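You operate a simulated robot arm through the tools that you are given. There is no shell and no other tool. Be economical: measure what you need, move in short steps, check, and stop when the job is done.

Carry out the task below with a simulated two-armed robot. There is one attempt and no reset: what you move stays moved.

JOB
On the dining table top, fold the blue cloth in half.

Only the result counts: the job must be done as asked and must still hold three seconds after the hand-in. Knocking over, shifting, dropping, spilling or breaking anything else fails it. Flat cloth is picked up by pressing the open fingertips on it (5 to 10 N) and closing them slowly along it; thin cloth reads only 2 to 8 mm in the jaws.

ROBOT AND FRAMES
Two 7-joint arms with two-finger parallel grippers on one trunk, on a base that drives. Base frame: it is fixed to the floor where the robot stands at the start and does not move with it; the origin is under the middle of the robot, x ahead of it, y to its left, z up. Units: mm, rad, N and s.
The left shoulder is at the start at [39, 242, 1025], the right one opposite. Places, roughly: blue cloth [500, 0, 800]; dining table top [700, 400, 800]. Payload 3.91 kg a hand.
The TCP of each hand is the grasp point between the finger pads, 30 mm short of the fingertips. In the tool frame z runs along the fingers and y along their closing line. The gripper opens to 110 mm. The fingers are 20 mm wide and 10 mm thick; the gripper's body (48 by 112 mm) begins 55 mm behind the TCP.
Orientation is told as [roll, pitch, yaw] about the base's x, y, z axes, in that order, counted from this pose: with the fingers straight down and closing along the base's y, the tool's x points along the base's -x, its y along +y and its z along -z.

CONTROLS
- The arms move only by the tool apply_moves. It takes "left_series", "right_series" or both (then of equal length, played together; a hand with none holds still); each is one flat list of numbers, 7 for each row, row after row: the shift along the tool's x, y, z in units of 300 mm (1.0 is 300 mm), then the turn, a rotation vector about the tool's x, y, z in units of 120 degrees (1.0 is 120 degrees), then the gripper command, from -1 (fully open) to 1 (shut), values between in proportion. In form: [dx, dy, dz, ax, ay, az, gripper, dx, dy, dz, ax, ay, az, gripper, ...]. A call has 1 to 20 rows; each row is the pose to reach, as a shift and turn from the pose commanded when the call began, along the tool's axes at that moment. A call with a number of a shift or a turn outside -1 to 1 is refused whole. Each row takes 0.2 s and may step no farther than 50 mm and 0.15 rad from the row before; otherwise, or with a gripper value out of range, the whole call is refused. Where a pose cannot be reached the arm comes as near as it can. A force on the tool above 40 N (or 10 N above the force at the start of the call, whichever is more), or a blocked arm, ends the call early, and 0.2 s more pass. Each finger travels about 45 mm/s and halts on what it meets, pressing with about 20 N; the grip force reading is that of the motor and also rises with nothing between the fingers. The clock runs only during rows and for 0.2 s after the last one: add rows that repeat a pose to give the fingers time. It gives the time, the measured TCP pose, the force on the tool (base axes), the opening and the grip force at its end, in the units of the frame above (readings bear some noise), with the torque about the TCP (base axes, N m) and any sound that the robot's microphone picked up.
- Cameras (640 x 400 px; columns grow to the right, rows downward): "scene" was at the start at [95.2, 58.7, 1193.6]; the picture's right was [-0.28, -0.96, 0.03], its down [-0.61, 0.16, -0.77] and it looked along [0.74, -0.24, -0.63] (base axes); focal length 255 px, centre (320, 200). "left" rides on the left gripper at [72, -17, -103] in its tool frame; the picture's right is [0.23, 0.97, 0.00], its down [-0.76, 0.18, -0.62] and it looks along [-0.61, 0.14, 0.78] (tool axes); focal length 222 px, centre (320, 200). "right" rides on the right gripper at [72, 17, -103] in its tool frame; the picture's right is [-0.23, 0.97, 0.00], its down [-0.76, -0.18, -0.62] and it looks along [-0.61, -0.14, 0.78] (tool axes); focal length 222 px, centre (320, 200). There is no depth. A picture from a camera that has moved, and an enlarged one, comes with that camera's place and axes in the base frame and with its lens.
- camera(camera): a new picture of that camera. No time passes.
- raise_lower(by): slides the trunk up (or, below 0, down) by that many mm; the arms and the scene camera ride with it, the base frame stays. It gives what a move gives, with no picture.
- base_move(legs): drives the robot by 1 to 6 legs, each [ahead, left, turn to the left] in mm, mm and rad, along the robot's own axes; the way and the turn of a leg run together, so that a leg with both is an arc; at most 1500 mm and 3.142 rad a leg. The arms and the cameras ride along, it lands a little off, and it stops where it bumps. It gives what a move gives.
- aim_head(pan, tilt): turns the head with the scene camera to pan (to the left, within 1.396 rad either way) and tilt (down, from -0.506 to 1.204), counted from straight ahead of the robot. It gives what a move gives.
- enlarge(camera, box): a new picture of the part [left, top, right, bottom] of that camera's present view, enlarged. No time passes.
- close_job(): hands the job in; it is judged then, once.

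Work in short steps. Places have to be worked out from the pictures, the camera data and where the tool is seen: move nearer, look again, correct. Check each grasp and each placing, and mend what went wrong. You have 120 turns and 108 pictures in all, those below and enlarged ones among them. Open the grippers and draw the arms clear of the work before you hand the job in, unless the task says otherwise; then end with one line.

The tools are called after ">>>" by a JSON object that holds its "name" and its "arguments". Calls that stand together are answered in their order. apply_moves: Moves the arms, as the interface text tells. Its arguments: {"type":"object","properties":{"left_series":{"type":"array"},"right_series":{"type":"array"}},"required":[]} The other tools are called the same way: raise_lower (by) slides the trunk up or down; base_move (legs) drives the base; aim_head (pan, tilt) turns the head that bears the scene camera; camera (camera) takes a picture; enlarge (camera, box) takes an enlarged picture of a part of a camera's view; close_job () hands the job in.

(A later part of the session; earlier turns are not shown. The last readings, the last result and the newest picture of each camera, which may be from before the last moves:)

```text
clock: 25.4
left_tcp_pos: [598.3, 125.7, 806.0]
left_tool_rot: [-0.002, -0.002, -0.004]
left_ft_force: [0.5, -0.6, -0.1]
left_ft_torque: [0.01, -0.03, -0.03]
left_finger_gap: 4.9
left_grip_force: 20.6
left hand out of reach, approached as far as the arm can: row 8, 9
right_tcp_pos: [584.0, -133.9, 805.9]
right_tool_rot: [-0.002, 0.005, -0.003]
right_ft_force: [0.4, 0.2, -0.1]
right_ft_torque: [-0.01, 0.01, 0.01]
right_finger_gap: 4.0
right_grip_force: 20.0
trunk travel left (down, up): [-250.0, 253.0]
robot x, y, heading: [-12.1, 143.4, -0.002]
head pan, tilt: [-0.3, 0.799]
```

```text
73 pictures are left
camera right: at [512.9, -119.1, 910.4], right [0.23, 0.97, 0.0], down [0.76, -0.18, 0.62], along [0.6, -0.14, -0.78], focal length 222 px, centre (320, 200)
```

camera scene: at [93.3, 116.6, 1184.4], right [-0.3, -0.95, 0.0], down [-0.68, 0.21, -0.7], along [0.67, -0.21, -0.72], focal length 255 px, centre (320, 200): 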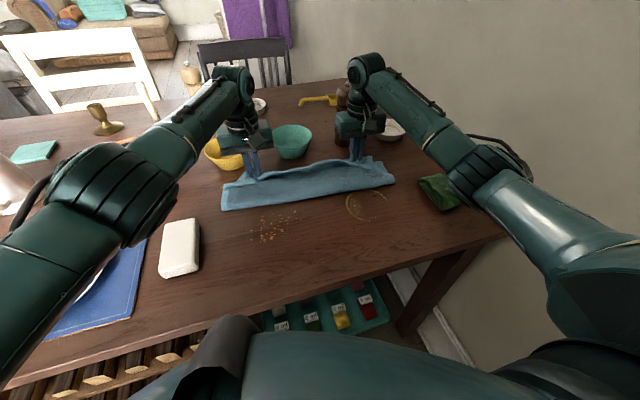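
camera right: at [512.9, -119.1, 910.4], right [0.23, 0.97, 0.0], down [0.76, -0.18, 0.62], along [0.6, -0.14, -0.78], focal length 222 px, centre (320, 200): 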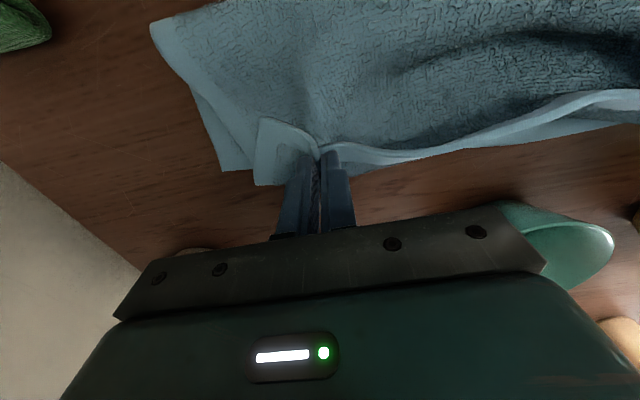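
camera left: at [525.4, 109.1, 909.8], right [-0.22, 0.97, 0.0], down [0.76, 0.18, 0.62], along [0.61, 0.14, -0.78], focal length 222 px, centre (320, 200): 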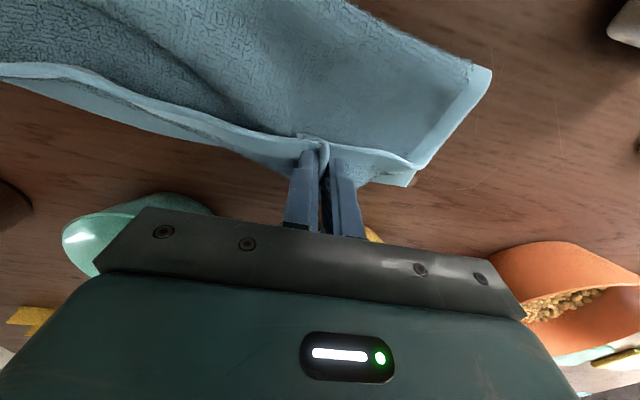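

Nearly there: the left edge is about 20 mm short because the left hand is at its reach limit, and the right one is good in x. Both should spread outward about 20 mm. I drive ahead 18 mm to give the left hand reach.

>>> {"name": "base_move", "arguments": {"legs": [[18, 0, 0]]}}

```text
clock: 26.2
left_tcp_pos: [617.1, 126.4, 806.2]
left_tool_rot: [0.0, -0.001, -0.004]
left_ft_force: [-0.7, -0.6, 0.1]
left_ft_torque: [-0.01, 0.0, 0.04]
left_finger_gap: 4.9
left_grip_force: 20.0
right_tcp_pos: [601.9, -135.8, 805.3]
right_tool_rot: [-0.002, 0.006, -0.003]
right_ft_force: [0.1, 0.1, -0.9]
right_ft_torque: [-0.01, 0.0, 0.0]
right_finger_gap: 3.8
right_grip_force: 20.0
trunk travel left (down, up): [-250.0, 253.0]
robot x, y, heading: [6.9, 141.6, -0.005]
head pan, tilt: [-0.3, 0.799]
```

Now I lower onto the far edge, easing the hands slightly outward.

>>> {"name": "apply_moves", "arguments": {"left_series": [0.01, 0.01, 0.02, 0, 0, 0, 1, 0.02, 0.02, 0.04, 0, 0, 0, 1, 0.023, 0.023, 0.06, 0, 0, 0, 1, 0.023, 0.023, 0.06, 0, 0, 0, 1], "right_series": [0.02, -0.01, 0.02, 0, 0, 0, 1, 0.04, -0.02, 0.04, 0, 0, 0, 1, 0.053, -0.025, 0.06, 0, 0, 0, 1, 0.053, -0.025, 0.06, 0, 0, 0, 1]}}

>>> {"name": "camera", "arguments": {"camera": "left"}}

>>> {"name": "camera", "arguments": {"camera": "right"}}

```text
clock: 27.2
left_tcp_pos: [609.7, 130.7, 791.7]
left_tool_rot: [-0.004, -0.006, -0.003]
left_ft_force: [2.9, -3.1, 12.7]
left_ft_torque: [-0.22, -0.13, 0.03]
left_finger_gap: 4.7
left_grip_force: 19.5
right_tcp_pos: [585.5, -141.3, 788.7]
right_tool_rot: [-0.002, 0.002, -0.003]
right_ft_force: [1.8, 2.7, 4.6]
right_ft_torque: [0.05, -0.01, -0.02]
right_finger_gap: 4.1
right_grip_force: 20.7
trunk travel left (down, up): [-250.0, 253.0]
robot x, y, heading: [6.8, 139.6, -0.004]
head pan, tilt: [-0.3, 0.799]
```

```text
72 pictures are left
camera left: at [536.0, 115.5, 894.1], right [-0.22, 0.97, 0.0], down [0.76, 0.18, 0.63], along [0.61, 0.14, -0.78], focal length 222 px, centre (320, 200)
```

left: 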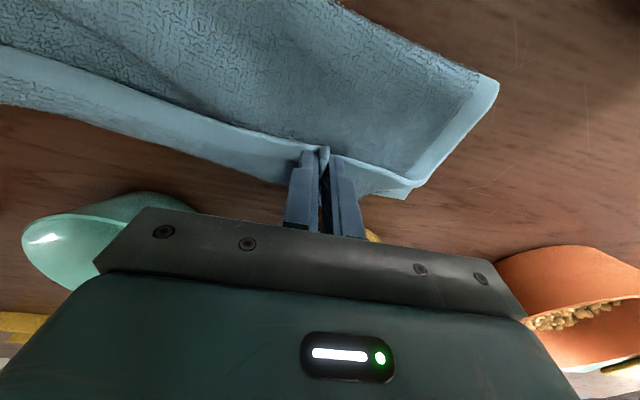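

```text
71 pictures are left
camera right: at [514.0, -126.4, 894.3], right [0.23, 0.97, 0.0], down [0.76, -0.18, 0.62], along [0.6, -0.14, -0.78], focal length 222 px, centre (320, 200)
```

right: 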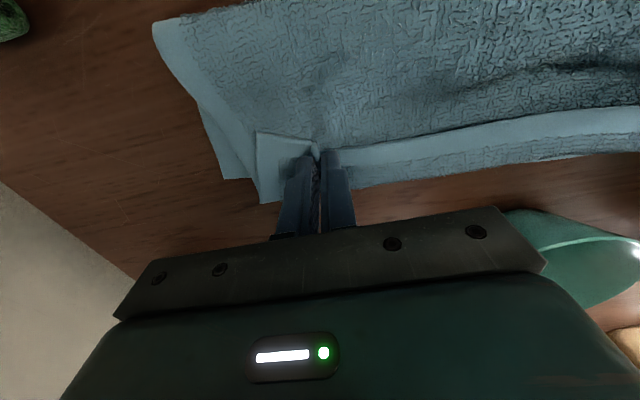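

The contact is light. The top edge is still about 20 mm short on the left and 11 mm on the right, and the right corner is about 25 mm inward. I lift slightly, then drive 12 mm further ahead.

>>> {"name": "apply_moves", "arguments": {"left_series": [0, 0, -0.04, 0, 0, 0, 1, 0, -0.01, -0.06, 0, 0, 0, 1], "right_series": [0, 0, -0.04, 0, 0, 0, 1, 0, -0.01, -0.05, 0, 0, 0, 1]}}

>>> {"name": "base_move", "arguments": {"legs": [[13, 0, 0]]}}

```text
clock: 27.8
left_tcp_pos: [608.8, 130.7, 805.7]
left_tool_rot: [0.001, 0.002, -0.002]
left_ft_force: [-0.3, 0.2, 0.4]
left_ft_torque: [0.03, 0.02, -0.03]
left_finger_gap: 4.7
left_grip_force: 19.7
right_tcp_pos: [586.4, -146.6, 803.6]
right_tool_rot: [-0.001, 0.005, -0.003]
right_ft_force: [0.9, 0.8, 0.6]
right_ft_torque: [-0.03, -0.04, -0.02]
right_finger_gap: 3.7
right_grip_force: 20.3
trunk travel left (down, up): [-250.0, 253.0]
robot x, y, heading: [5.7, 142.1, -0.001]
head pan, tilt: [-0.3, 0.799]
```

```text
clock: 28.5
left_tcp_pos: [622.5, 128.7, 805.4]
left_tool_rot: [0.0, 0.0, -0.003]
left_ft_force: [-0.4, 0.1, 0.4]
left_ft_torque: [0.0, 0.0, 0.0]
left_finger_gap: 4.9
left_grip_force: 19.8
right_tcp_pos: [599.0, -145.1, 802.9]
right_tool_rot: [-0.002, 0.007, -0.003]
right_ft_force: [-0.1, 0.0, -0.2]
right_ft_torque: [-0.03, -0.01, 0.03]
right_finger_gap: 3.9
right_grip_force: 20.0
trunk travel left (down, up): [-250.0, 253.0]
robot x, y, heading: [18.3, 141.3, 0.002]
head pan, tilt: [-0.3, 0.799]
```

I lower again at the corrected spot.

>>> {"name": "apply_moves", "arguments": {"left_series": [-0.003, -0.005, 0.02, 0, 0, 0, 1, -0.005, -0.008, 0.04, 0, 0, 0, 1, -0.005, -0.01, 0.053, 0, 0, 0, 1, -0.005, -0.01, 0.053, 0, 0, 0, 1], "right_series": [0.01, -0.01, 0.02, 0, 0, 0, 1, 0.017, -0.02, 0.035, 0, 0, 0, 1, 0.02, -0.025, 0.05, 0, 0, 0, 1, 0.02, -0.025, 0.05, 0, 0, 0, 1]}}

>>> {"name": "camera", "arguments": {"camera": "left"}}

>>> {"name": "camera", "arguments": {"camera": "right"}}

>>> {"name": "enlarge", "arguments": {"camera": "scene", "box": [180, 90, 420, 240]}}

```text
clock: 29.5
left_tcp_pos: [622.8, 125.1, 792.0]
left_tool_rot: [-0.002, -0.004, -0.003]
left_ft_force: [-1.3, -3.2, 8.0]
left_ft_torque: [-0.1, 0.07, 0.0]
left_finger_gap: 4.6
left_grip_force: 19.5
right_tcp_pos: [592.1, -153.4, 790.8]
right_tool_rot: [-0.001, 0.0, -0.002]
right_ft_force: [2.0, 1.6, 8.1]
right_ft_torque: [0.09, -0.03, -0.05]
right_finger_gap: 4.1
right_grip_force: 19.8
trunk travel left (down, up): [-250.0, 253.0]
robot x, y, heading: [18.9, 141.0, -0.007]
head pan, tilt: [-0.3, 0.799]
```

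```text
70 pictures are left
camera left: at [550.3, 109.3, 895.0], right [-0.22, 0.97, 0.0], down [0.76, 0.18, 0.63], along [0.61, 0.14, -0.78], focal length 222 px, centre (320, 200)
```

left: 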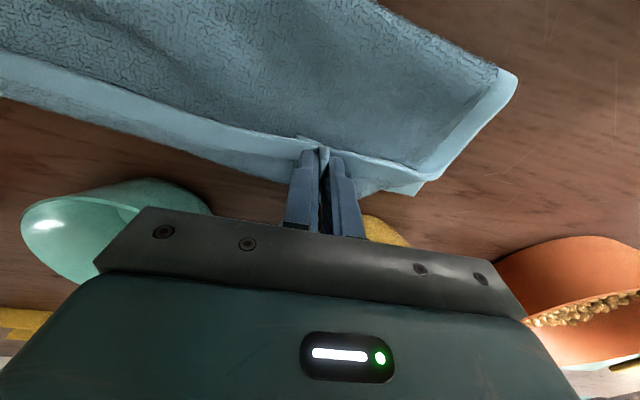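

```text
69 pictures are left
camera right: at [521.0, -137.5, 894.6], right [0.23, 0.97, 0.0], down [0.76, -0.18, 0.62], along [0.61, -0.14, -0.78], focal length 222 px, centre (320, 200)
```

right: 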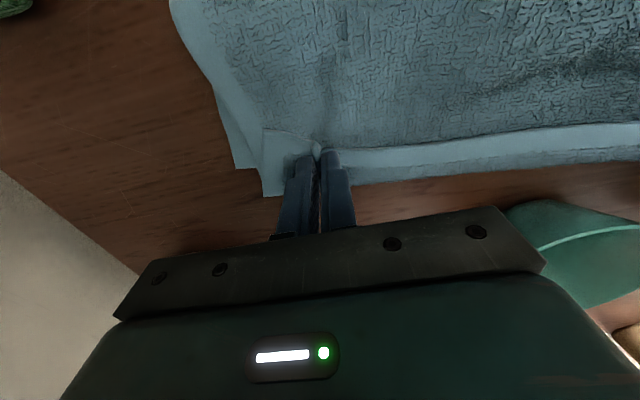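

```text
2.67 times, centred on (300, 165) of scene
camera zoom: at [122.8, 116.7, 1184.7], right [-0.3, -0.95, 0.0], down [-0.68, 0.21, -0.7], along [0.67, -0.21, -0.72], focal length 680 px, centre (373, 293)
```

zoom: 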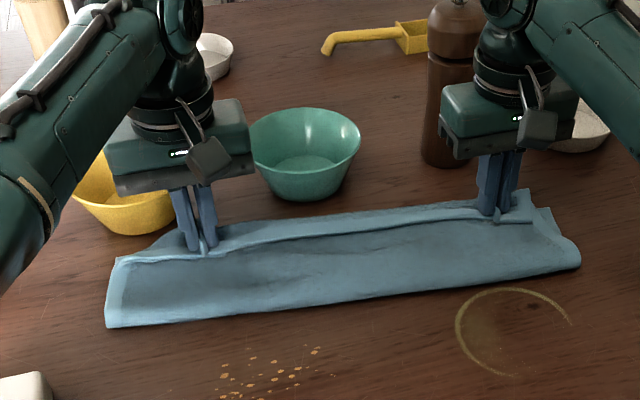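

The top edge is still about 15 mm short of the far edge. I lift 10 mm, advance 8–9 mm and set down again. I'll open the jaws only slightly because of the yellow bowl.

>>> {"name": "apply_moves", "arguments": {"left_series": [0, 0, -0.03, 0, 0, 0, 1, -0.01, 0, -0.04, 0, 0, 0, 1, -0.035, 0, -0.035, 0, 0, 0, 1, -0.035, 0, -0.01, 0, 0, 0, 1, -0.035, 0, 0, 0, 0, 0, 1, -0.035, 0, 0, 0, 0, 0, 1], "right_series": [0, 0, -0.03, 0, 0, 0, 1, -0.01, -0.01, -0.04, 0, 0, 0, 1, -0.03, -0.02, -0.035, 0, 0, 0, 1, -0.03, -0.02, -0.01, 0, 0, 0, 1, -0.03, -0.02, 0, 0, 0, 0, 1, -0.03, -0.02, 0, 0, 0, 0, 1]}}

>>> {"name": "camera", "arguments": {"camera": "left"}}

>>> {"name": "camera", "arguments": {"camera": "right"}}

>>> {"name": "enlarge", "arguments": {"camera": "scene", "box": [180, 90, 420, 240]}}

```text
clock: 30.9
left_tcp_pos: [629.3, 126.4, 792.6]
left_tool_rot: [-0.004, -0.003, -0.004]
left_ft_force: [1.5, -3.9, 5.5]
left_ft_torque: [-0.14, 0.02, 0.0]
left_finger_gap: 4.8
left_grip_force: 19.6
left hand out of reach, approached as far as the arm can: row 3, 4, 5, 6
right_tcp_pos: [602.3, -158.8, 789.2]
right_tool_rot: [0.0, 0.003, -0.002]
right_ft_force: [0.5, 4.1, 3.6]
right_ft_torque: [0.12, -0.01, 0.01]
right_finger_gap: 4.3
right_grip_force: 19.8
trunk travel left (down, up): [-250.0, 253.0]
robot x, y, heading: [14.2, 137.4, -0.004]
head pan, tilt: [-0.3, 0.799]
```

```text
67 pictures are left
camera left: at [556.1, 111.5, 895.4], right [-0.22, 0.97, 0.0], down [0.76, 0.18, 0.63], along [0.61, 0.14, -0.78], focal length 222 px, centre (320, 200)
```

left: 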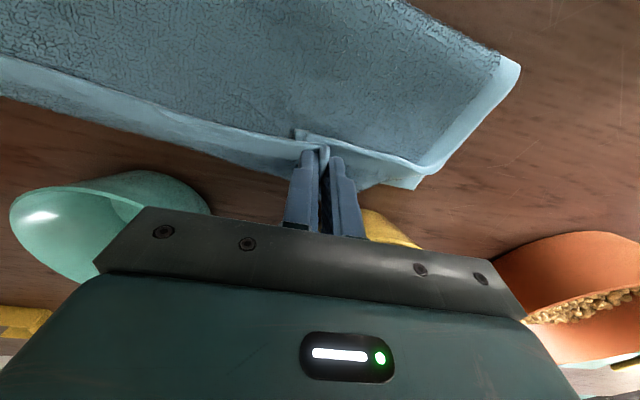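

```text
66 pictures are left
camera right: at [530.2, -143.1, 893.7], right [0.23, 0.97, 0.0], down [0.76, -0.18, 0.62], along [0.6, -0.14, -0.78], focal length 222 px, centre (320, 200)
```

right: 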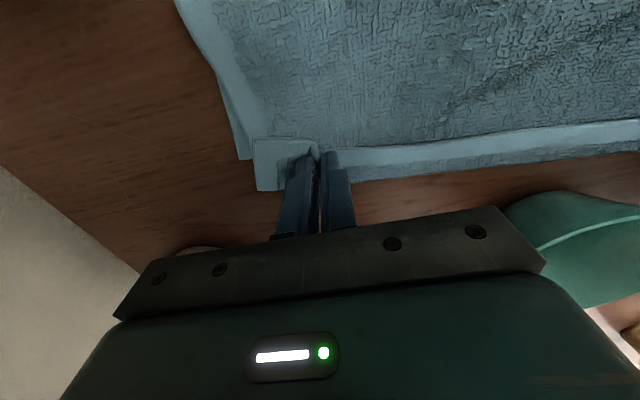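

```text
2.67 times, centred on (300, 165) of scene
camera zoom: at [123.2, 116.6, 1184.6], right [-0.3, -0.95, 0.0], down [-0.68, 0.21, -0.7], along [0.67, -0.21, -0.72], focal length 680 px, centre (373, 293)
```

zoom: 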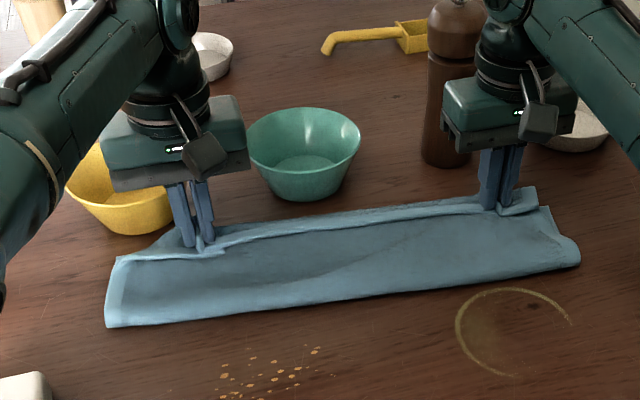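

The hem is curled back at the grips and should relax outward once freed, so the alignment should be about right. I open the jaws slightly (about 20 mm) and lift away straight up.

>>> {"name": "apply_moves", "arguments": {"left_series": [0, 0, 0, 0, 0, 0, 0.85, 0, 0, 0, 0, 0, 0, 0.75, 0, 0, 0, 0, 0, 0, 0.65, 0, 0, 0, 0, 0, 0, 0.65, 0, 0, -0.03, 0, 0, 0, 0.65, 0, 0, -0.1, 0, 0, 0, 0.65, 0, 0, -0.2, 0, 0, 0, 0.65, 0, 0, -0.3, 0, 0, 0, 0.65, 0.1, 0, -0.35, 0, 0, 0, 0.65], "right_series": [0, 0, 0, 0, 0, 0, 0.85, 0, 0, 0, 0, 0, 0, 0.75, 0, 0, 0, 0, 0, 0, 0.65, 0, 0, 0, 0, 0, 0, 0.65, 0, 0, -0.03, 0, 0, 0, 0.65, 0, 0, -0.1, 0, 0, 0, 0.65, 0, 0, -0.2, 0, 0, 0, 0.65, 0, 0, -0.3, 0, 0, 0, 0.65, 0.1, 0, -0.35, 0, 0, 0, 0.65]}}

>>> {"name": "camera", "arguments": {"camera": "left"}}

>>> {"name": "camera", "arguments": {"camera": "right"}}

>>> {"name": "enlarge", "arguments": {"camera": "scene", "box": [180, 90, 420, 240]}}

```text
clock: 32.9
left_tcp_pos: [598.9, 128.0, 896.5]
left_tool_rot: [0.001, 0.002, -0.002]
left_ft_force: [0.5, 0.6, 0.7]
left_ft_torque: [0.0, -0.01, 0.03]
left_finger_gap: 19.4
left_grip_force: 0.0
right_tcp_pos: [571.1, -158.7, 894.3]
right_tool_rot: [-0.002, 0.005, -0.004]
right_ft_force: [-0.4, 0.4, 0.2]
right_ft_torque: [0.0, -0.03, 0.0]
right_finger_gap: 19.0
right_grip_force: 0.1
trunk travel left (down, up): [-250.0, 253.0]
robot x, y, heading: [16.2, 139.5, -0.003]
head pan, tilt: [-0.3, 0.799]
```

```text
64 pictures are left
camera left: at [526.1, 111.6, 1000.1], right [-0.23, 0.97, 0.0], down [0.76, 0.18, 0.62], along [0.61, 0.14, -0.78], focal length 222 px, centre (320, 200)
```

left: 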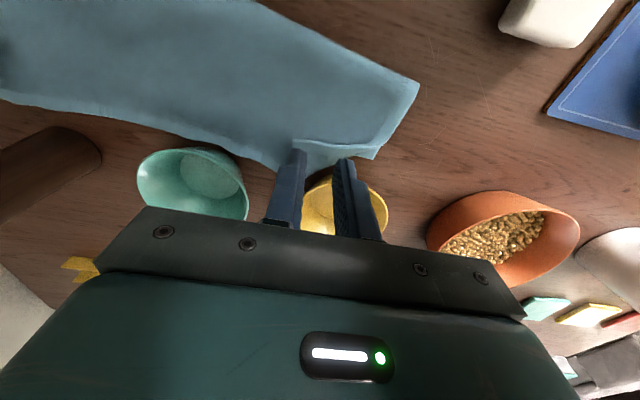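

```text
63 pictures are left
camera right: at [500.4, -143.2, 999.4], right [0.23, 0.97, 0.0], down [0.76, -0.18, 0.62], along [0.6, -0.14, -0.78], focal length 222 px, centre (320, 200)
```

right: 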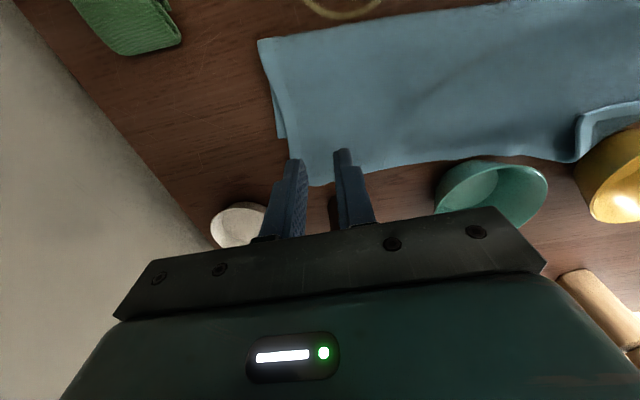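

```text
2.67 times, centred on (300, 165) of scene
camera zoom: at [123.1, 116.3, 1184.6], right [-0.3, -0.95, 0.0], down [-0.68, 0.21, -0.7], along [0.67, -0.21, -0.72], focal length 680 px, centre (373, 293)
```

zoom: 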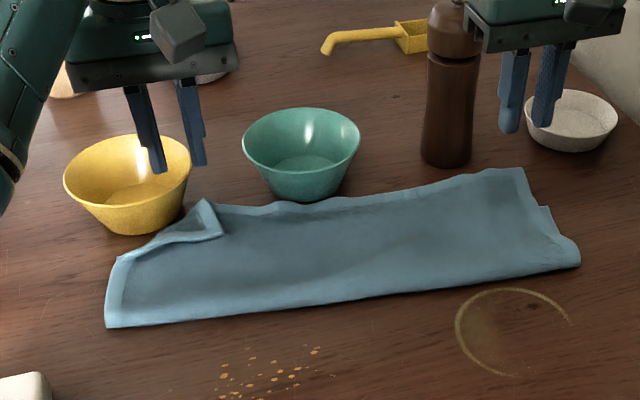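

The right side is well laid. On the left the corner is partly folded back on itself, so I move the left hand back and zoom in on it.

>>> {"name": "apply_moves", "arguments": {"left_series": [0.1, 0, -0.05, 0, 0, 0, 0.65, 0.2, 0, -0.1, 0, 0, 0, 0.65, 0.3, 0, -0.15, 0, 0, 0, 0.65, 0.3, 0, -0.15, 0, 0, 0, 0.65]}}

>>> {"name": "camera", "arguments": {"camera": "left"}}

>>> {"name": "enlarge", "arguments": {"camera": "scene", "box": [205, 130, 325, 205]}}

```text
clock: 33.9
left_tcp_pos: [509.1, 128.1, 940.7]
left_tool_rot: [0.0, 0.0, -0.001]
left_ft_force: [0.5, 0.3, 0.1]
left_ft_torque: [0.01, -0.03, -0.02]
left_finger_gap: 19.0
left_grip_force: 0.2
right_tcp_pos: [572.7, -159.4, 895.3]
right_tool_rot: [-0.001, 0.005, -0.005]
right_ft_force: [-0.3, -0.8, 0.4]
right_ft_torque: [0.03, -0.02, 0.02]
right_finger_gap: 19.3
right_grip_force: 0.0
trunk travel left (down, up): [-250.0, 253.0]
robot x, y, heading: [17.5, 141.3, -0.002]
head pan, tilt: [-0.3, 0.799]
```

```text
61 pictures are left
camera left: at [436.2, 112.7, 1043.7], right [-0.23, 0.97, 0.0], down [0.76, 0.18, 0.62], along [0.61, 0.14, -0.78], focal length 222 px, centre (320, 200)
```

left: 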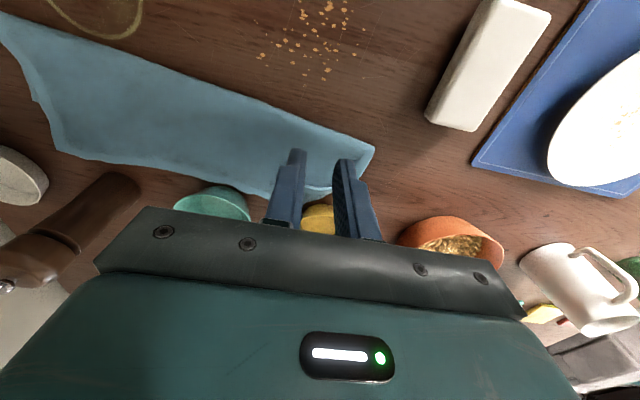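

```text
5.33 times, centred on (265, 168) of scene
camera zoom: at [124.0, 116.5, 1184.4], right [-0.3, -0.95, 0.0], down [-0.68, 0.21, -0.7], along [0.67, -0.21, -0.72], focal length 1359 px, centre (613, 373)
```

zoom: 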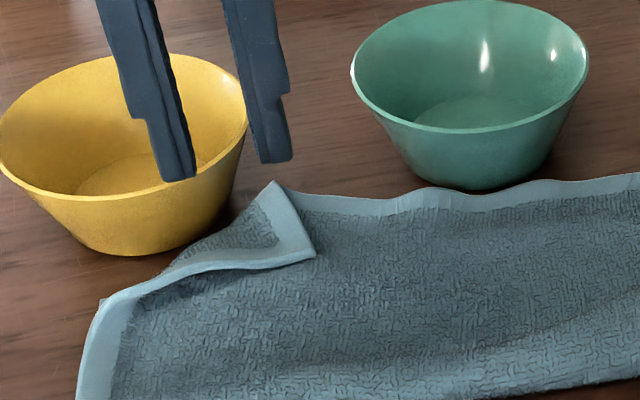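

Triangulating again shows what happened. My extra forward shifts over-pulled the top layer. The fold line rolled forward to x≈505–550, the top edge overshoots the bottom edge by about 60 mm, and the left corner doubled back by the yellow bowl. I'll regrip the top edge, bring it back to the upright position and re-lay it with slack. First I drive a little ahead so the left hand can reach the flap.

>>> {"name": "base_move", "arguments": {"legs": [[18, 0, 0]]}}

>>> {"name": "camera", "arguments": {"camera": "scene"}}

>>> {"name": "enlarge", "arguments": {"camera": "right", "box": [220, 20, 640, 240]}}

```text
clock: 34.7
left_tcp_pos: [527.5, 129.0, 941.0]
left_tool_rot: [0.001, 0.001, -0.005]
left_ft_force: [-0.1, 0.2, 0.8]
left_ft_torque: [0.02, 0.02, -0.01]
left_finger_gap: 19.6
left_grip_force: 0.1
right_tcp_pos: [590.4, -159.0, 894.0]
right_tool_rot: [-0.003, 0.005, -0.003]
right_ft_force: [-0.3, 0.0, -0.1]
right_ft_torque: [0.0, 0.04, -0.02]
right_finger_gap: 19.1
right_grip_force: 0.1
trunk travel left (down, up): [-250.0, 253.0]
robot x, y, heading: [39.5, 141.2, -0.002]
head pan, tilt: [-0.3, 0.799]
```

```text
59 pictures are left
camera scene: at [142.4, 116.3, 1184.3], right [-0.3, -0.95, 0.0], down [-0.68, 0.21, -0.7], along [0.66, -0.21, -0.72], focal length 255 px, centre (320, 200)
```

scene: 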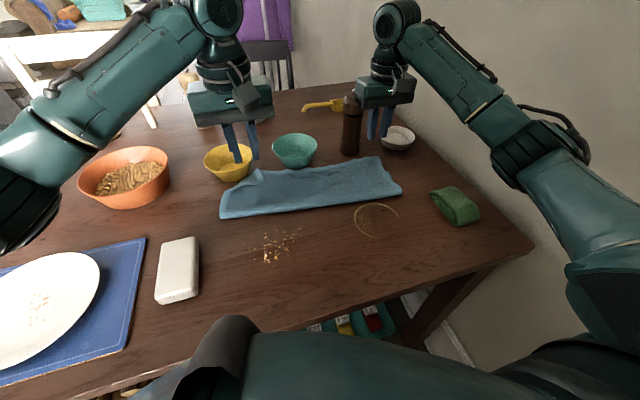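

```text
1.52 times, centred on (430, 130) of right
camera zoom: at [519.7, -143.4, 998.4], right [0.23, 0.97, 0.0], down [0.76, -0.18, 0.62], along [0.6, -0.15, -0.79], focal length 338 px, centre (152, 307)
```

zoom: 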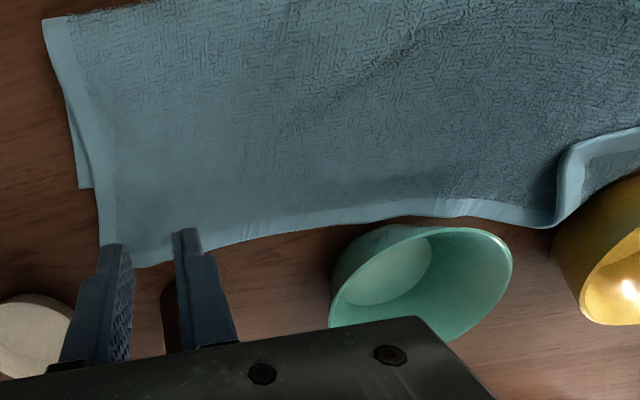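

I bring the left hand above the flap at (640,114) and the right above the overhanging top layer at (625,-162), keeping clear of the bowl and the mill.

>>> {"name": "apply_moves", "arguments": {"left_series": [-0.1, -0.01, 0.05, 0, 0, 0, 0.65, -0.2, -0.03, 0.1, 0, 0, 0, 0.65, -0.3, -0.04, 0.18, 0, 0, 0, 0.65, -0.377, -0.05, 0.25, 0, 0, 0, 0.65, -0.377, -0.05, 0.3, 0, 0, 0, 0.65, -0.377, -0.05, 0.3, 0, 0, 0, 0.65], "right_series": [-0.05, 0, 0.05, 0, 0, 0, 0.4, -0.09, 0, 0.1, 0, 0, 0, 0.18, -0.117, -0.01, 0.15, 0, 0, 0, 0.18, -0.117, -0.01, 0.2, 0, 0, 0, 0.18, -0.117, -0.01, 0.25, 0, 0, 0, 0.18, -0.117, -0.01, 0.25, 0, 0, 0, 0.18]}}

>>> {"name": "camera", "arguments": {"camera": "left"}}

>>> {"name": "camera", "arguments": {"camera": "right"}}

>>> {"name": "enlarge", "arguments": {"camera": "scene", "box": [190, 90, 430, 240]}}

```text
clock: 36.1
left_tcp_pos: [641.0, 113.0, 850.4]
left_tool_rot: [0.0, 0.0, -0.002]
left_ft_force: [1.1, -0.9, -0.3]
left_ft_torque: [-0.01, -0.02, -0.01]
left_finger_gap: 19.4
left_grip_force: 0.2
right_tcp_pos: [625.4, -162.6, 818.9]
right_tool_rot: [-0.002, 0.004, -0.004]
right_ft_force: [0.2, -0.3, -0.2]
right_ft_torque: [-0.03, 0.02, 0.02]
right_finger_gap: 45.1
right_grip_force: 0.2
trunk travel left (down, up): [-250.0, 253.0]
robot x, y, heading: [34.0, 143.4, -0.0]
head pan, tilt: [-0.3, 0.799]
```

```text
57 pictures are left
camera left: at [567.5, 96.5, 953.6], right [-0.22, 0.97, 0.0], down [0.76, 0.18, 0.62], along [0.61, 0.14, -0.78], focal length 222 px, centre (320, 200)
```

left: 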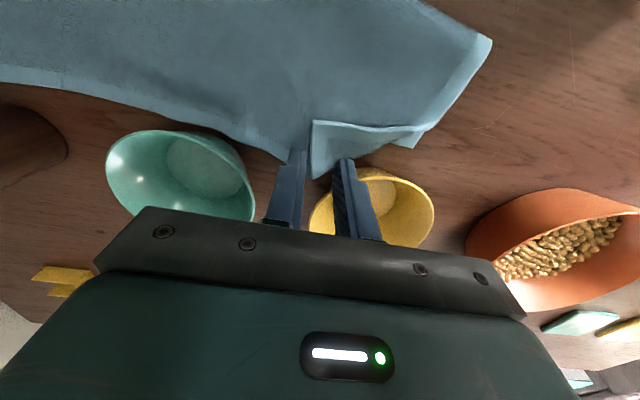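

```text
56 pictures are left
camera right: at [554.0, -146.9, 923.5], right [0.23, 0.97, 0.0], down [0.76, -0.18, 0.62], along [0.6, -0.15, -0.79], focal length 222 px, centre (320, 200)
```

right: 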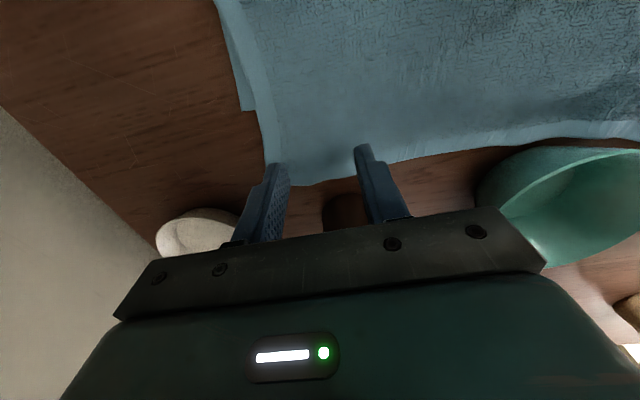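

```text
2.67 times, centred on (310, 165) of scene
camera zoom: at [142.1, 116.4, 1184.4], right [-0.3, -0.95, 0.0], down [-0.68, 0.21, -0.7], along [0.67, -0.21, -0.72], focal length 680 px, centre (347, 293)
```

zoom: 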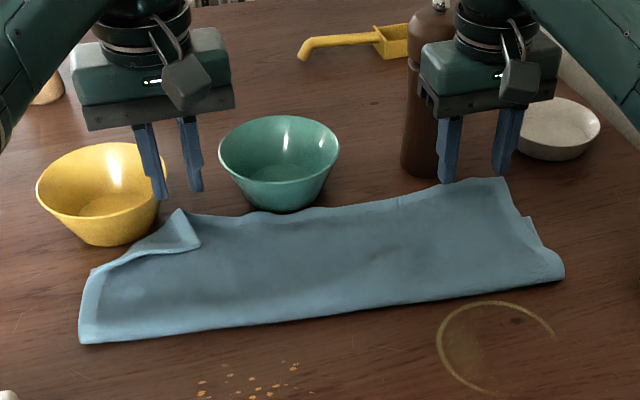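

The outer left finger would pass only about 5 mm from the yellow bowl's rim. I yaw the left tool by 45° so its closing line runs along the rim's tangent, then look again.

>>> {"name": "apply_moves", "arguments": {"left_series": [0, 0, 0, 0, 0, -0.0625, 0.6, 0, 0, 0, 0, 0, -0.125, 0.55, 0, 0, 0, 0, 0, -0.1875, 0.5, 0, 0, 0, 0, 0, -0.25, 0.5, 0, 0, 0, 0, 0, -0.3125, 0.5, -0.005, 0, 0, 0, 0, -0.375, 0.5, -0.005, 0, 0, 0, 0, -0.375, 0.5]}}

>>> {"name": "camera", "arguments": {"camera": "left"}}

>>> {"name": "enlarge", "arguments": {"camera": "scene", "box": [190, 110, 310, 185]}}

```text
clock: 37.7
left_tcp_pos: [642.3, 113.7, 851.6]
left_tool_rot: [-0.001, -0.001, 0.785]
left_ft_force: [-0.1, 0.3, 0.4]
left_ft_torque: [0.0, 0.02, -0.01]
left_finger_gap: 27.4
left_grip_force: 0.0
right_tcp_pos: [625.1, -163.3, 819.3]
right_tool_rot: [0.0, 0.005, -0.004]
right_ft_force: [0.7, 0.5, 0.2]
right_ft_torque: [-0.01, -0.01, 0.0]
right_finger_gap: 45.1
right_grip_force: 0.1
trunk travel left (down, up): [-250.0, 253.0]
robot x, y, heading: [39.7, 137.6, -0.0]
head pan, tilt: [-0.3, 0.799]
```

```text
54 pictures are left
camera left: at [602.4, 50.7, 953.8], right [-0.85, 0.53, 0.0], down [0.41, 0.66, 0.62], along [0.33, 0.53, -0.78], focal length 222 px, centre (320, 200)
```

left: 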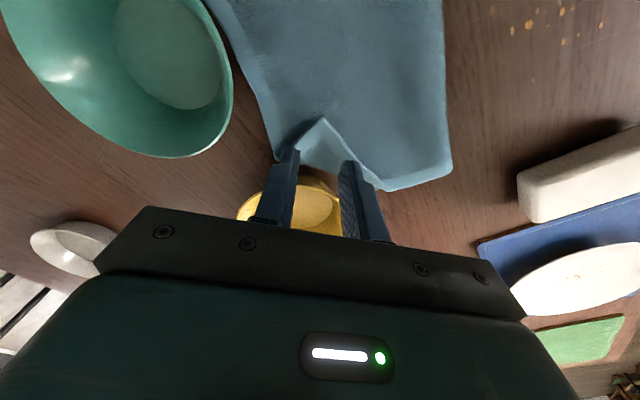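

```text
5.33 times, centred on (250, 148) of scene
camera zoom: at [142.0, 116.4, 1184.4], right [-0.3, -0.95, 0.0], down [-0.68, 0.21, -0.7], along [0.67, -0.21, -0.72], focal length 1359 px, centre (693, 480)
```

zoom: 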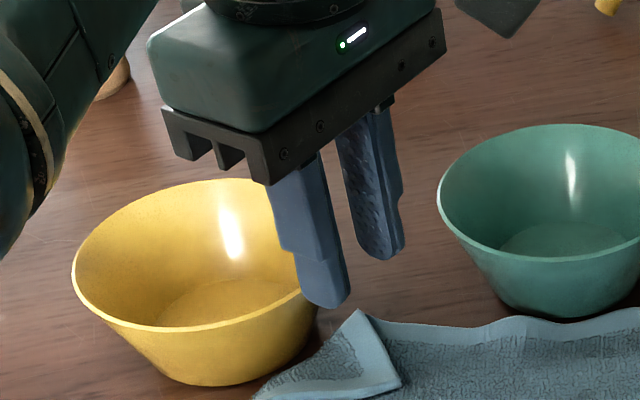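

Clearances look good, about 15 mm to the yellow rim. I descend both hands most of the way.

>>> {"name": "apply_moves", "arguments": {"left_series": [0, 0, 0.05, 0, 0, 0, 0.5, 0, 0, 0.1, 0, 0, 0, 0.5, 0, 0, 0.15, 0, 0, 0, 0.5, 0, 0, 0.18, 0, 0, 0, 0.5, 0, 0, 0.18, 0, 0, 0, 0.5], "right_series": [0, 0, 0.03, 0, 0, 0, 0.18, 0, 0, 0.06, 0, 0, 0, 0.18, 0, 0, 0.09, 0, 0, 0, 0.18, 0, 0, 0.09, 0, 0, 0, 0.18, 0, 0, 0.09, 0, 0, 0, 0.18]}}

>>> {"name": "camera", "arguments": {"camera": "left"}}

>>> {"name": "camera", "arguments": {"camera": "right"}}

>>> {"name": "enlarge", "arguments": {"camera": "scene", "box": [190, 110, 310, 185]}}

```text
clock: 38.9
left_tcp_pos: [641.5, 113.7, 796.9]
left_tool_rot: [-0.002, 0.0, 0.781]
left_ft_force: [0.3, -0.2, -0.7]
left_ft_torque: [-0.01, -0.03, 0.02]
left_finger_gap: 27.7
left_grip_force: 0.0
right_tcp_pos: [625.3, -162.3, 792.7]
right_tool_rot: [-0.001, 0.004, -0.003]
right_ft_force: [0.2, -0.2, 0.0]
right_ft_torque: [0.0, -0.01, 0.03]
right_finger_gap: 44.9
right_grip_force: 0.1
trunk travel left (down, up): [-250.0, 253.0]
robot x, y, heading: [36.9, 140.9, -0.005]
head pan, tilt: [-0.3, 0.799]
```

```text
52 pictures are left
camera left: at [601.9, 51.1, 899.7], right [-0.85, 0.53, 0.0], down [0.41, 0.66, 0.62], along [0.33, 0.53, -0.78], focal length 222 px, centre (320, 200)
```

left: 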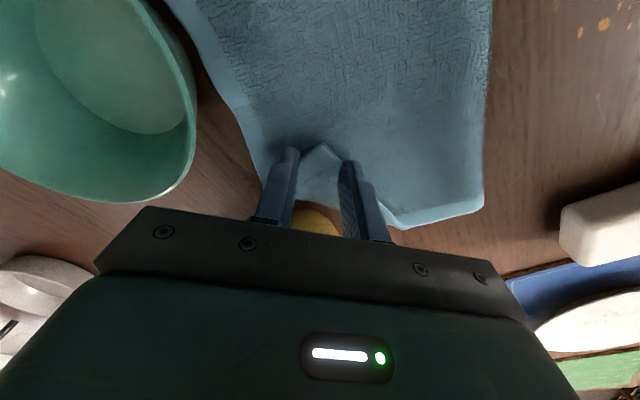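

```text
51 pictures are left
camera right: at [553.8, -146.4, 896.5], right [0.23, 0.97, 0.0], down [0.76, -0.18, 0.62], along [0.6, -0.14, -0.79], focal length 222 px, centre (320, 200)
```

right: 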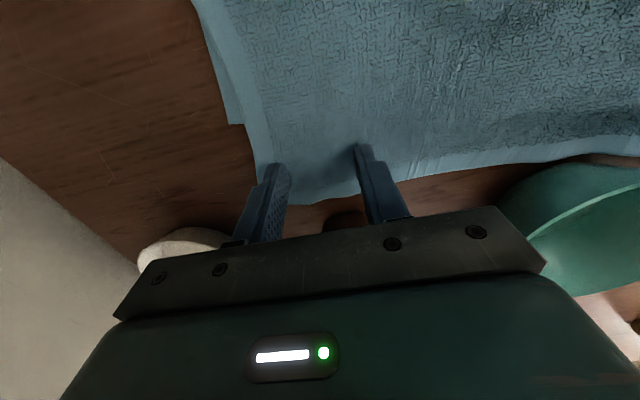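

```text
5.33 times, centred on (250, 148) of scene
camera zoom: at [142.0, 116.4, 1184.4], right [-0.3, -0.95, 0.0], down [-0.68, 0.21, -0.7], along [0.67, -0.21, -0.72], focal length 1359 px, centre (693, 480)
```

zoom: 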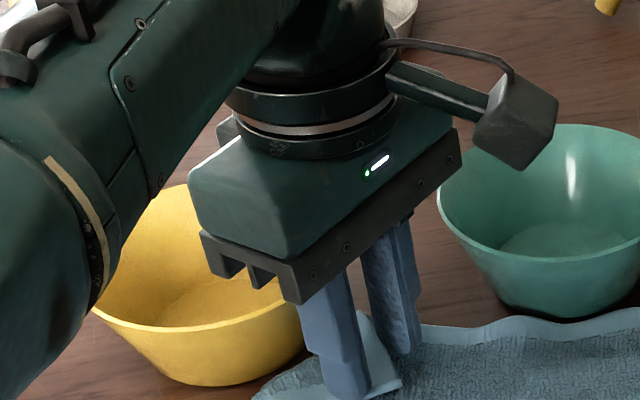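

The left fingers straddle the flap corner nicely. I lower the left 5 mm and the right to contact.

>>> {"name": "apply_moves", "arguments": {"left_series": [0, 0, 0.008, 0, 0, 0, 0.5, 0, 0, 0.017, 0, 0, 0, 0.5, 0, 0, 0.017, 0, 0, 0, 0.5, 0, 0, 0.017, 0, 0, 0, 0.5], "right_series": [0, 0, 0.01, 0, 0, 0, 0.18, 0, 0, 0.02, 0, 0, 0, 0.18, 0, 0, 0.03, 0, 0, 0, 0.18, 0, 0, 0.03, 0, 0, 0, 0.18]}}

>>> {"name": "enlarge", "arguments": {"camera": "left", "box": [220, 100, 420, 225]}}

```text
clock: 39.9
left_tcp_pos: [641.8, 114.1, 792.6]
left_tool_rot: [-0.002, -0.001, 0.782]
left_ft_force: [0.4, 0.1, 0.8]
left_ft_torque: [-0.03, 0.03, 0.0]
left_finger_gap: 27.6
left_grip_force: 0.1
right_tcp_pos: [625.4, -161.9, 783.3]
right_tool_rot: [-0.001, 0.003, -0.005]
right_ft_force: [-1.3, -0.2, 4.6]
right_ft_torque: [-0.03, 0.0, -0.03]
right_finger_gap: 45.3
right_grip_force: 0.0
trunk travel left (down, up): [-250.0, 253.0]
robot x, y, heading: [33.7, 137.7, -0.006]
head pan, tilt: [-0.3, 0.799]
```

```text
3.20 times, centred on (320, 162) of left
camera zoom: at [601.0, 51.3, 895.2], right [-0.85, 0.53, 0.0], down [0.41, 0.66, 0.62], along [0.33, 0.53, -0.78], focal length 711 px, centre (320, 320)
```

zoom: 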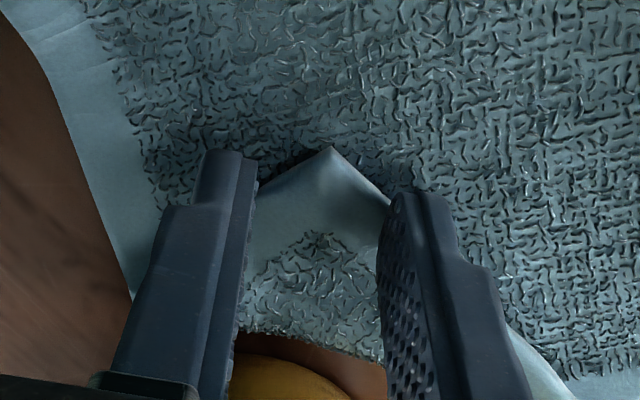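

Right contact is 4.6 N and the left straddles the flap corner. I close both slowly.

>>> {"name": "apply_moves", "arguments": {"left_series": [0, 0, 0, 0, 0, 0, 0.54, 0, 0, 0, 0, 0, 0, 0.58, 0, 0, 0, 0, 0, 0, 0.62, 0, 0, 0, 0, 0, 0, 0.66, 0, 0, 0, 0, 0, 0, 0.7, 0, 0, 0, 0, 0, 0, 0.74, 0, 0, 0, 0, 0, 0, 0.78, 0, 0, 0, 0, 0, 0, 0.82, 0, 0, 0, 0, 0, 0, 0.86, 0, 0, 0, 0, 0, 0, 0.9, 0, 0, 0, 0, 0, 0, 0.94, 0, 0, 0, 0, 0, 0, 0.98, 0, 0, 0, 0, 0, 0, 1, 0, 0, 0, 0, 0, 0, 1, 0, 0, 0, 0, 0, 0, 1, 0, 0, 0, 0, 0, 0, 1], "right_series": [0, 0, 0.003, 0, 0, 0, 0.24, 0, 0, 0.003, 0, 0, 0, 0.3, 0, 0, 0.003, 0, 0, 0, 0.36, 0, 0, 0.003, 0, 0, 0, 0.42, 0, 0, 0.003, 0, 0, 0, 0.48, 0, 0, 0.003, 0, 0, 0, 0.54, 0, 0, 0.003, 0, 0, 0, 0.6, 0, 0, 0.003, 0, 0, 0, 0.66, 0, 0, 0.003, 0, 0, 0, 0.72, 0, 0, 0.003, 0, 0, 0, 0.78, 0, 0, 0.003, 0, 0, 0, 0.84, 0, 0, 0.003, 0, 0, 0, 0.9, 0, 0, 0.003, 0, 0, 0, 0.96, 0, 0, 0.003, 0, 0, 0, 1, 0, 0, 0.003, 0, 0, 0, 1, 0, 0, 0.003, 0, 0, 0, 1]}}

>>> {"name": "enlarge", "arguments": {"camera": "left", "box": [220, 100, 420, 225]}}

>>> {"name": "camera", "arguments": {"camera": "right"}}

```text
clock: 43.3
left_tcp_pos: [641.7, 114.6, 792.0]
left_tool_rot: [-0.003, -0.002, 0.781]
left_ft_force: [-0.6, -0.1, 0.7]
left_ft_torque: [0.03, -0.01, 0.02]
left_finger_gap: 1.6
left_grip_force: 20.6
right_tcp_pos: [624.7, -162.9, 783.7]
right_tool_rot: [0.0, 0.004, -0.002]
right_ft_force: [0.2, -0.4, 11.1]
right_ft_torque: [0.0, -0.04, -0.03]
right_finger_gap: 5.1
right_grip_force: 20.4
trunk travel left (down, up): [-250.0, 253.0]
robot x, y, heading: [33.1, 140.3, -0.006]
head pan, tilt: [-0.3, 0.799]
```

```text
3.20 times, centred on (320, 162) of left
camera zoom: at [600.7, 51.6, 895.6], right [-0.85, 0.53, 0.0], down [0.41, 0.66, 0.62], along [0.33, 0.53, -0.78], focal length 711 px, centre (320, 320)
```

zoom: 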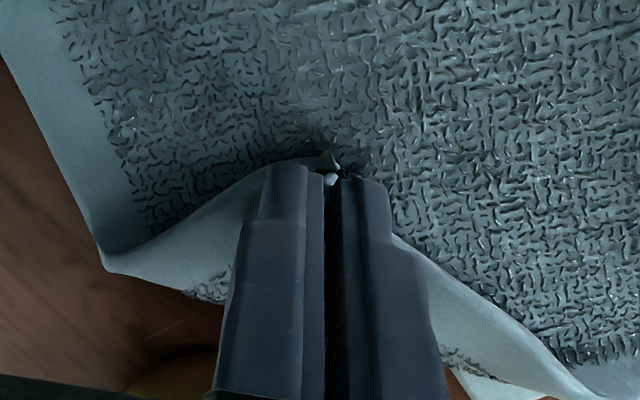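

```text
47 pictures are left
camera right: at [553.2, -146.2, 887.3], right [0.23, 0.97, 0.0], down [0.76, -0.18, 0.62], along [0.6, -0.15, -0.78], focal length 222 px, centre (320, 200)
```

right: 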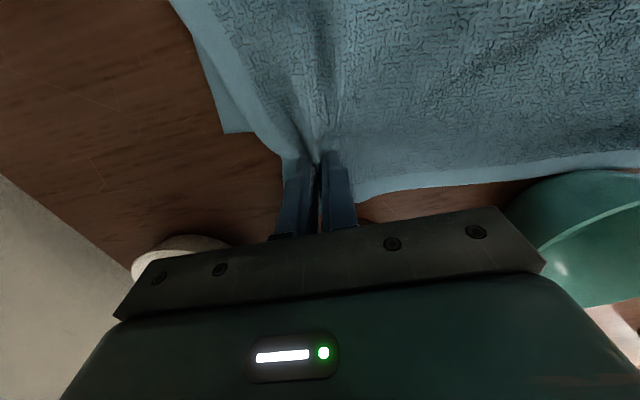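

The left gap is only 1.6 mm, so the grip is doubtful. I lift both 40 mm and check.

>>> {"name": "apply_moves", "arguments": {"left_series": [0, 0, -0.04, 0, 0, 0, 1, 0.01, 0.01, -0.09, 0, 0, 0, 1, 0.02, 0.02, -0.133, 0, 0, 0, 1, 0.02, 0.02, -0.133, 0, 0, 0, 1], "right_series": [0, 0, -0.04, 0, 0, 0, 1, 0.01, 0, -0.09, 0, 0, 0, 1, 0.03, 0, -0.133, 0, 0, 0, 1, 0.03, 0, -0.133, 0, 0, 0, 1]}}

>>> {"name": "camera", "arguments": {"camera": "left"}}

>>> {"name": "enlarge", "arguments": {"camera": "scene", "box": [190, 90, 430, 240]}}

```text
clock: 44.3
left_tcp_pos: [632.5, 113.5, 831.8]
left_tool_rot: [0.0, 0.001, 0.782]
left_ft_force: [-0.9, -0.2, 0.5]
left_ft_torque: [-0.01, 0.0, 0.02]
left_finger_gap: 1.6
left_grip_force: 20.0
right_tcp_pos: [615.7, -163.2, 823.1]
right_tool_rot: [-0.002, 0.006, -0.004]
right_ft_force: [-0.7, -0.1, -0.1]
right_ft_torque: [0.02, 0.03, 0.04]
right_finger_gap: 4.5
right_grip_force: 19.2
trunk travel left (down, up): [-250.0, 253.0]
robot x, y, heading: [39.4, 140.6, 0.001]
head pan, tilt: [-0.3, 0.799]
```

```text
46 pictures are left
camera left: at [593.3, 50.9, 934.5], right [-0.85, 0.53, 0.0], down [0.41, 0.66, 0.62], along [0.33, 0.53, -0.78], focal length 222 px, centre (320, 200)
```

left: 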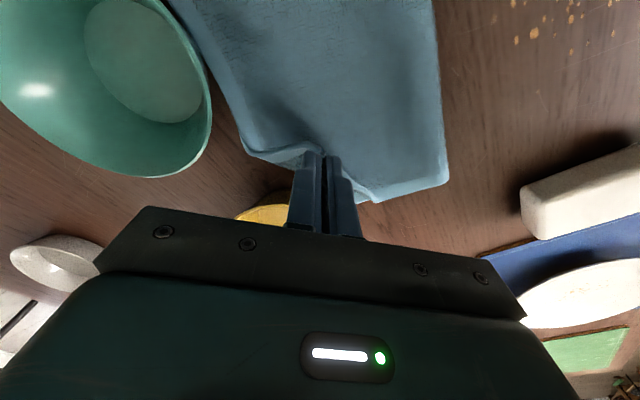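

```text
2.67 times, centred on (310, 165) of scene
camera zoom: at [142.0, 116.4, 1184.4], right [-0.3, -0.95, 0.0], down [-0.68, 0.21, -0.7], along [0.67, -0.21, -0.72], focal length 680 px, centre (347, 293)
```

zoom: 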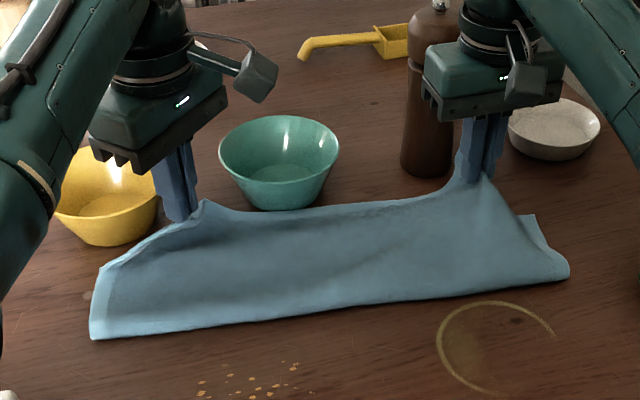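

Both hands seem to hold the top layer. I carry it back to the upright mid position, un-yaw the left tool and bring its corner out to y≈185.

>>> {"name": "apply_moves", "arguments": {"left_series": [0.047, 0.047, -0.05, 0, 0, 0.05, 1, 0.094, 0.118, -0.093, 0, 0, 0.1, 1, 0.123, 0.207, -0.127, 0, 0, 0.16, 1, 0.144, 0.304, -0.147, 0, 0, 0.22, 1, 0.156, 0.401, -0.16, 0, 0, 0.28, 1, 0.163, 0.474, -0.16, 0, 0, 0.34, 1, 0.163, 0.502, -0.16, 0, 0, 0.374, 1, 0.163, 0.502, -0.16, 0, 0, 0.374, 1], "right_series": [0.067, 0, -0.04, 0, 0, 0, 1, 0.15, 0, -0.067, 0, 0, 0, 1, 0.233, 0.003, -0.087, 0, 0, 0, 1, 0.317, 0.007, -0.1, 0, 0, 0, 1, 0.4, 0.01, -0.1, 0, 0, 0, 1, 0.467, 0.01, -0.1, 0, 0, 0, 1, 0.497, 0.01, -0.1, 0, 0, 0, 1, 0.497, 0.01, -0.1, 0, 0, 0, 1]}}

>>> {"name": "camera", "arguments": {"camera": "scene"}}

>>> {"name": "camera", "arguments": {"camera": "left"}}

>>> {"name": "camera", "arguments": {"camera": "right"}}

```text
clock: 46.1
left_tcp_pos: [493.1, 185.2, 879.2]
left_tool_rot: [0.002, 0.0, -0.001]
left_ft_force: [0.4, -1.5, 0.6]
left_ft_torque: [0.01, 0.02, -0.01]
left_finger_gap: 0.2
left_grip_force: 19.7
right_tcp_pos: [466.5, -160.4, 853.5]
right_tool_rot: [-0.002, 0.006, -0.005]
right_ft_force: [0.0, 0.7, -0.4]
right_ft_torque: [0.02, 0.02, -0.01]
right_finger_gap: 5.0
right_grip_force: 20.2
trunk travel left (down, up): [-250.0, 253.0]
robot x, y, heading: [39.3, 141.3, -0.0]
head pan, tilt: [-0.3, 0.799]
```

```text
44 pictures are left
camera scene: at [142.1, 116.4, 1184.4], right [-0.3, -0.95, 0.0], down [-0.68, 0.21, -0.7], along [0.67, -0.21, -0.72], focal length 255 px, centre (320, 200)
```

scene: 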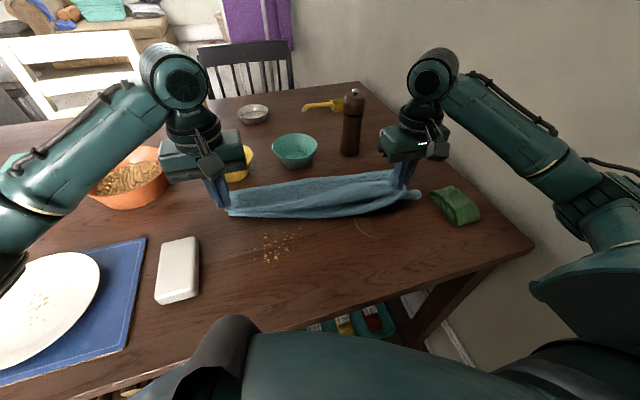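

```text
43 pictures are left
camera left: at [419.9, 169.3, 982.5], right [-0.22, 0.97, 0.0], down [0.76, 0.18, 0.62], along [0.61, 0.14, -0.78], focal length 222 px, centre (320, 200)
```

left: 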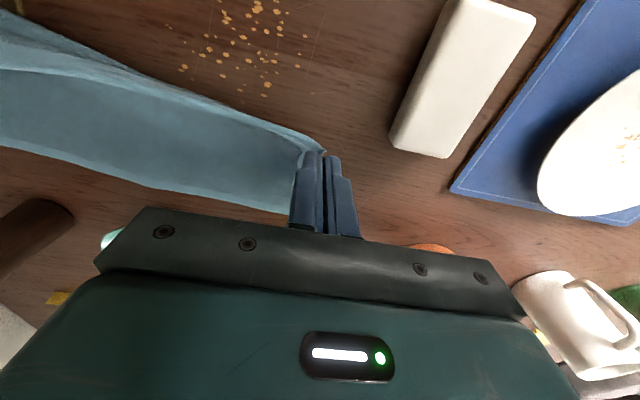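

```text
42 pictures are left
camera right: at [396.0, -143.4, 957.6], right [0.23, 0.97, 0.0], down [0.76, -0.18, 0.62], along [0.6, -0.14, -0.79], focal length 222 px, centre (320, 200)
```

right: 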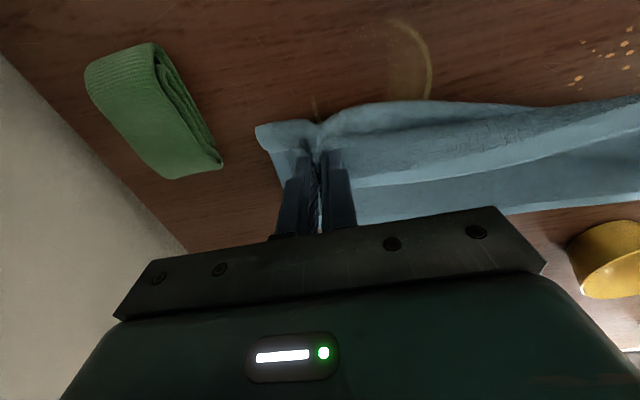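

The left gap reads 0.2 mm, so I zoom in to see whether it still holds cloth.

>>> {"name": "enlarge", "arguments": {"camera": "left", "box": [220, 100, 420, 225]}}

>>> {"name": "enlarge", "arguments": {"camera": "scene", "box": [190, 140, 430, 290]}}

```text
3.20 times, centred on (320, 162) of left
camera zoom: at [419.9, 169.3, 982.5], right [-0.22, 0.97, 0.0], down [0.76, 0.18, 0.62], along [0.61, 0.14, -0.78], focal length 711 px, centre (320, 320)
```

zoom: 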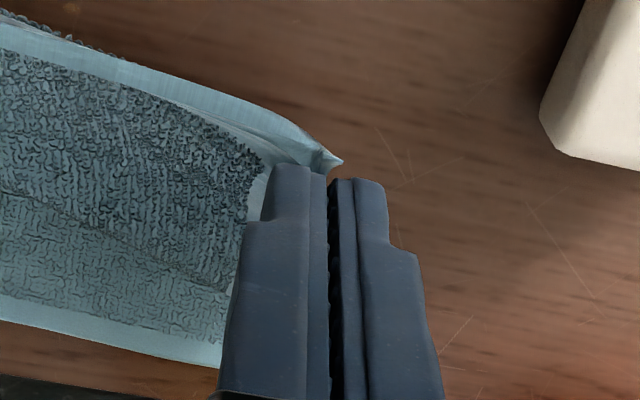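

```text
2.67 times, centred on (310, 215) of scene
camera zoom: at [142.1, 116.4, 1184.4], right [-0.3, -0.95, 0.0], down [-0.68, 0.21, -0.7], along [0.67, -0.21, -0.72], focal length 680 px, centre (347, 160)
```

zoom: 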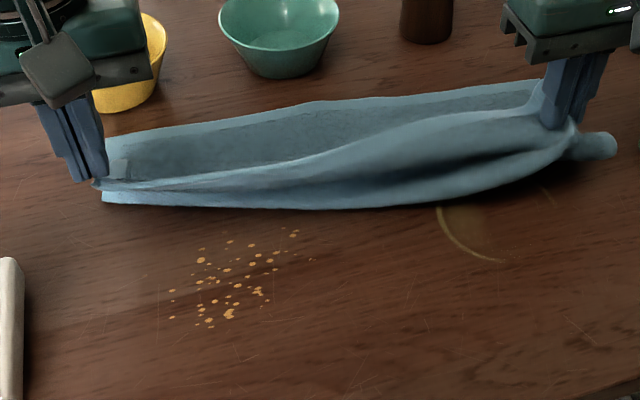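

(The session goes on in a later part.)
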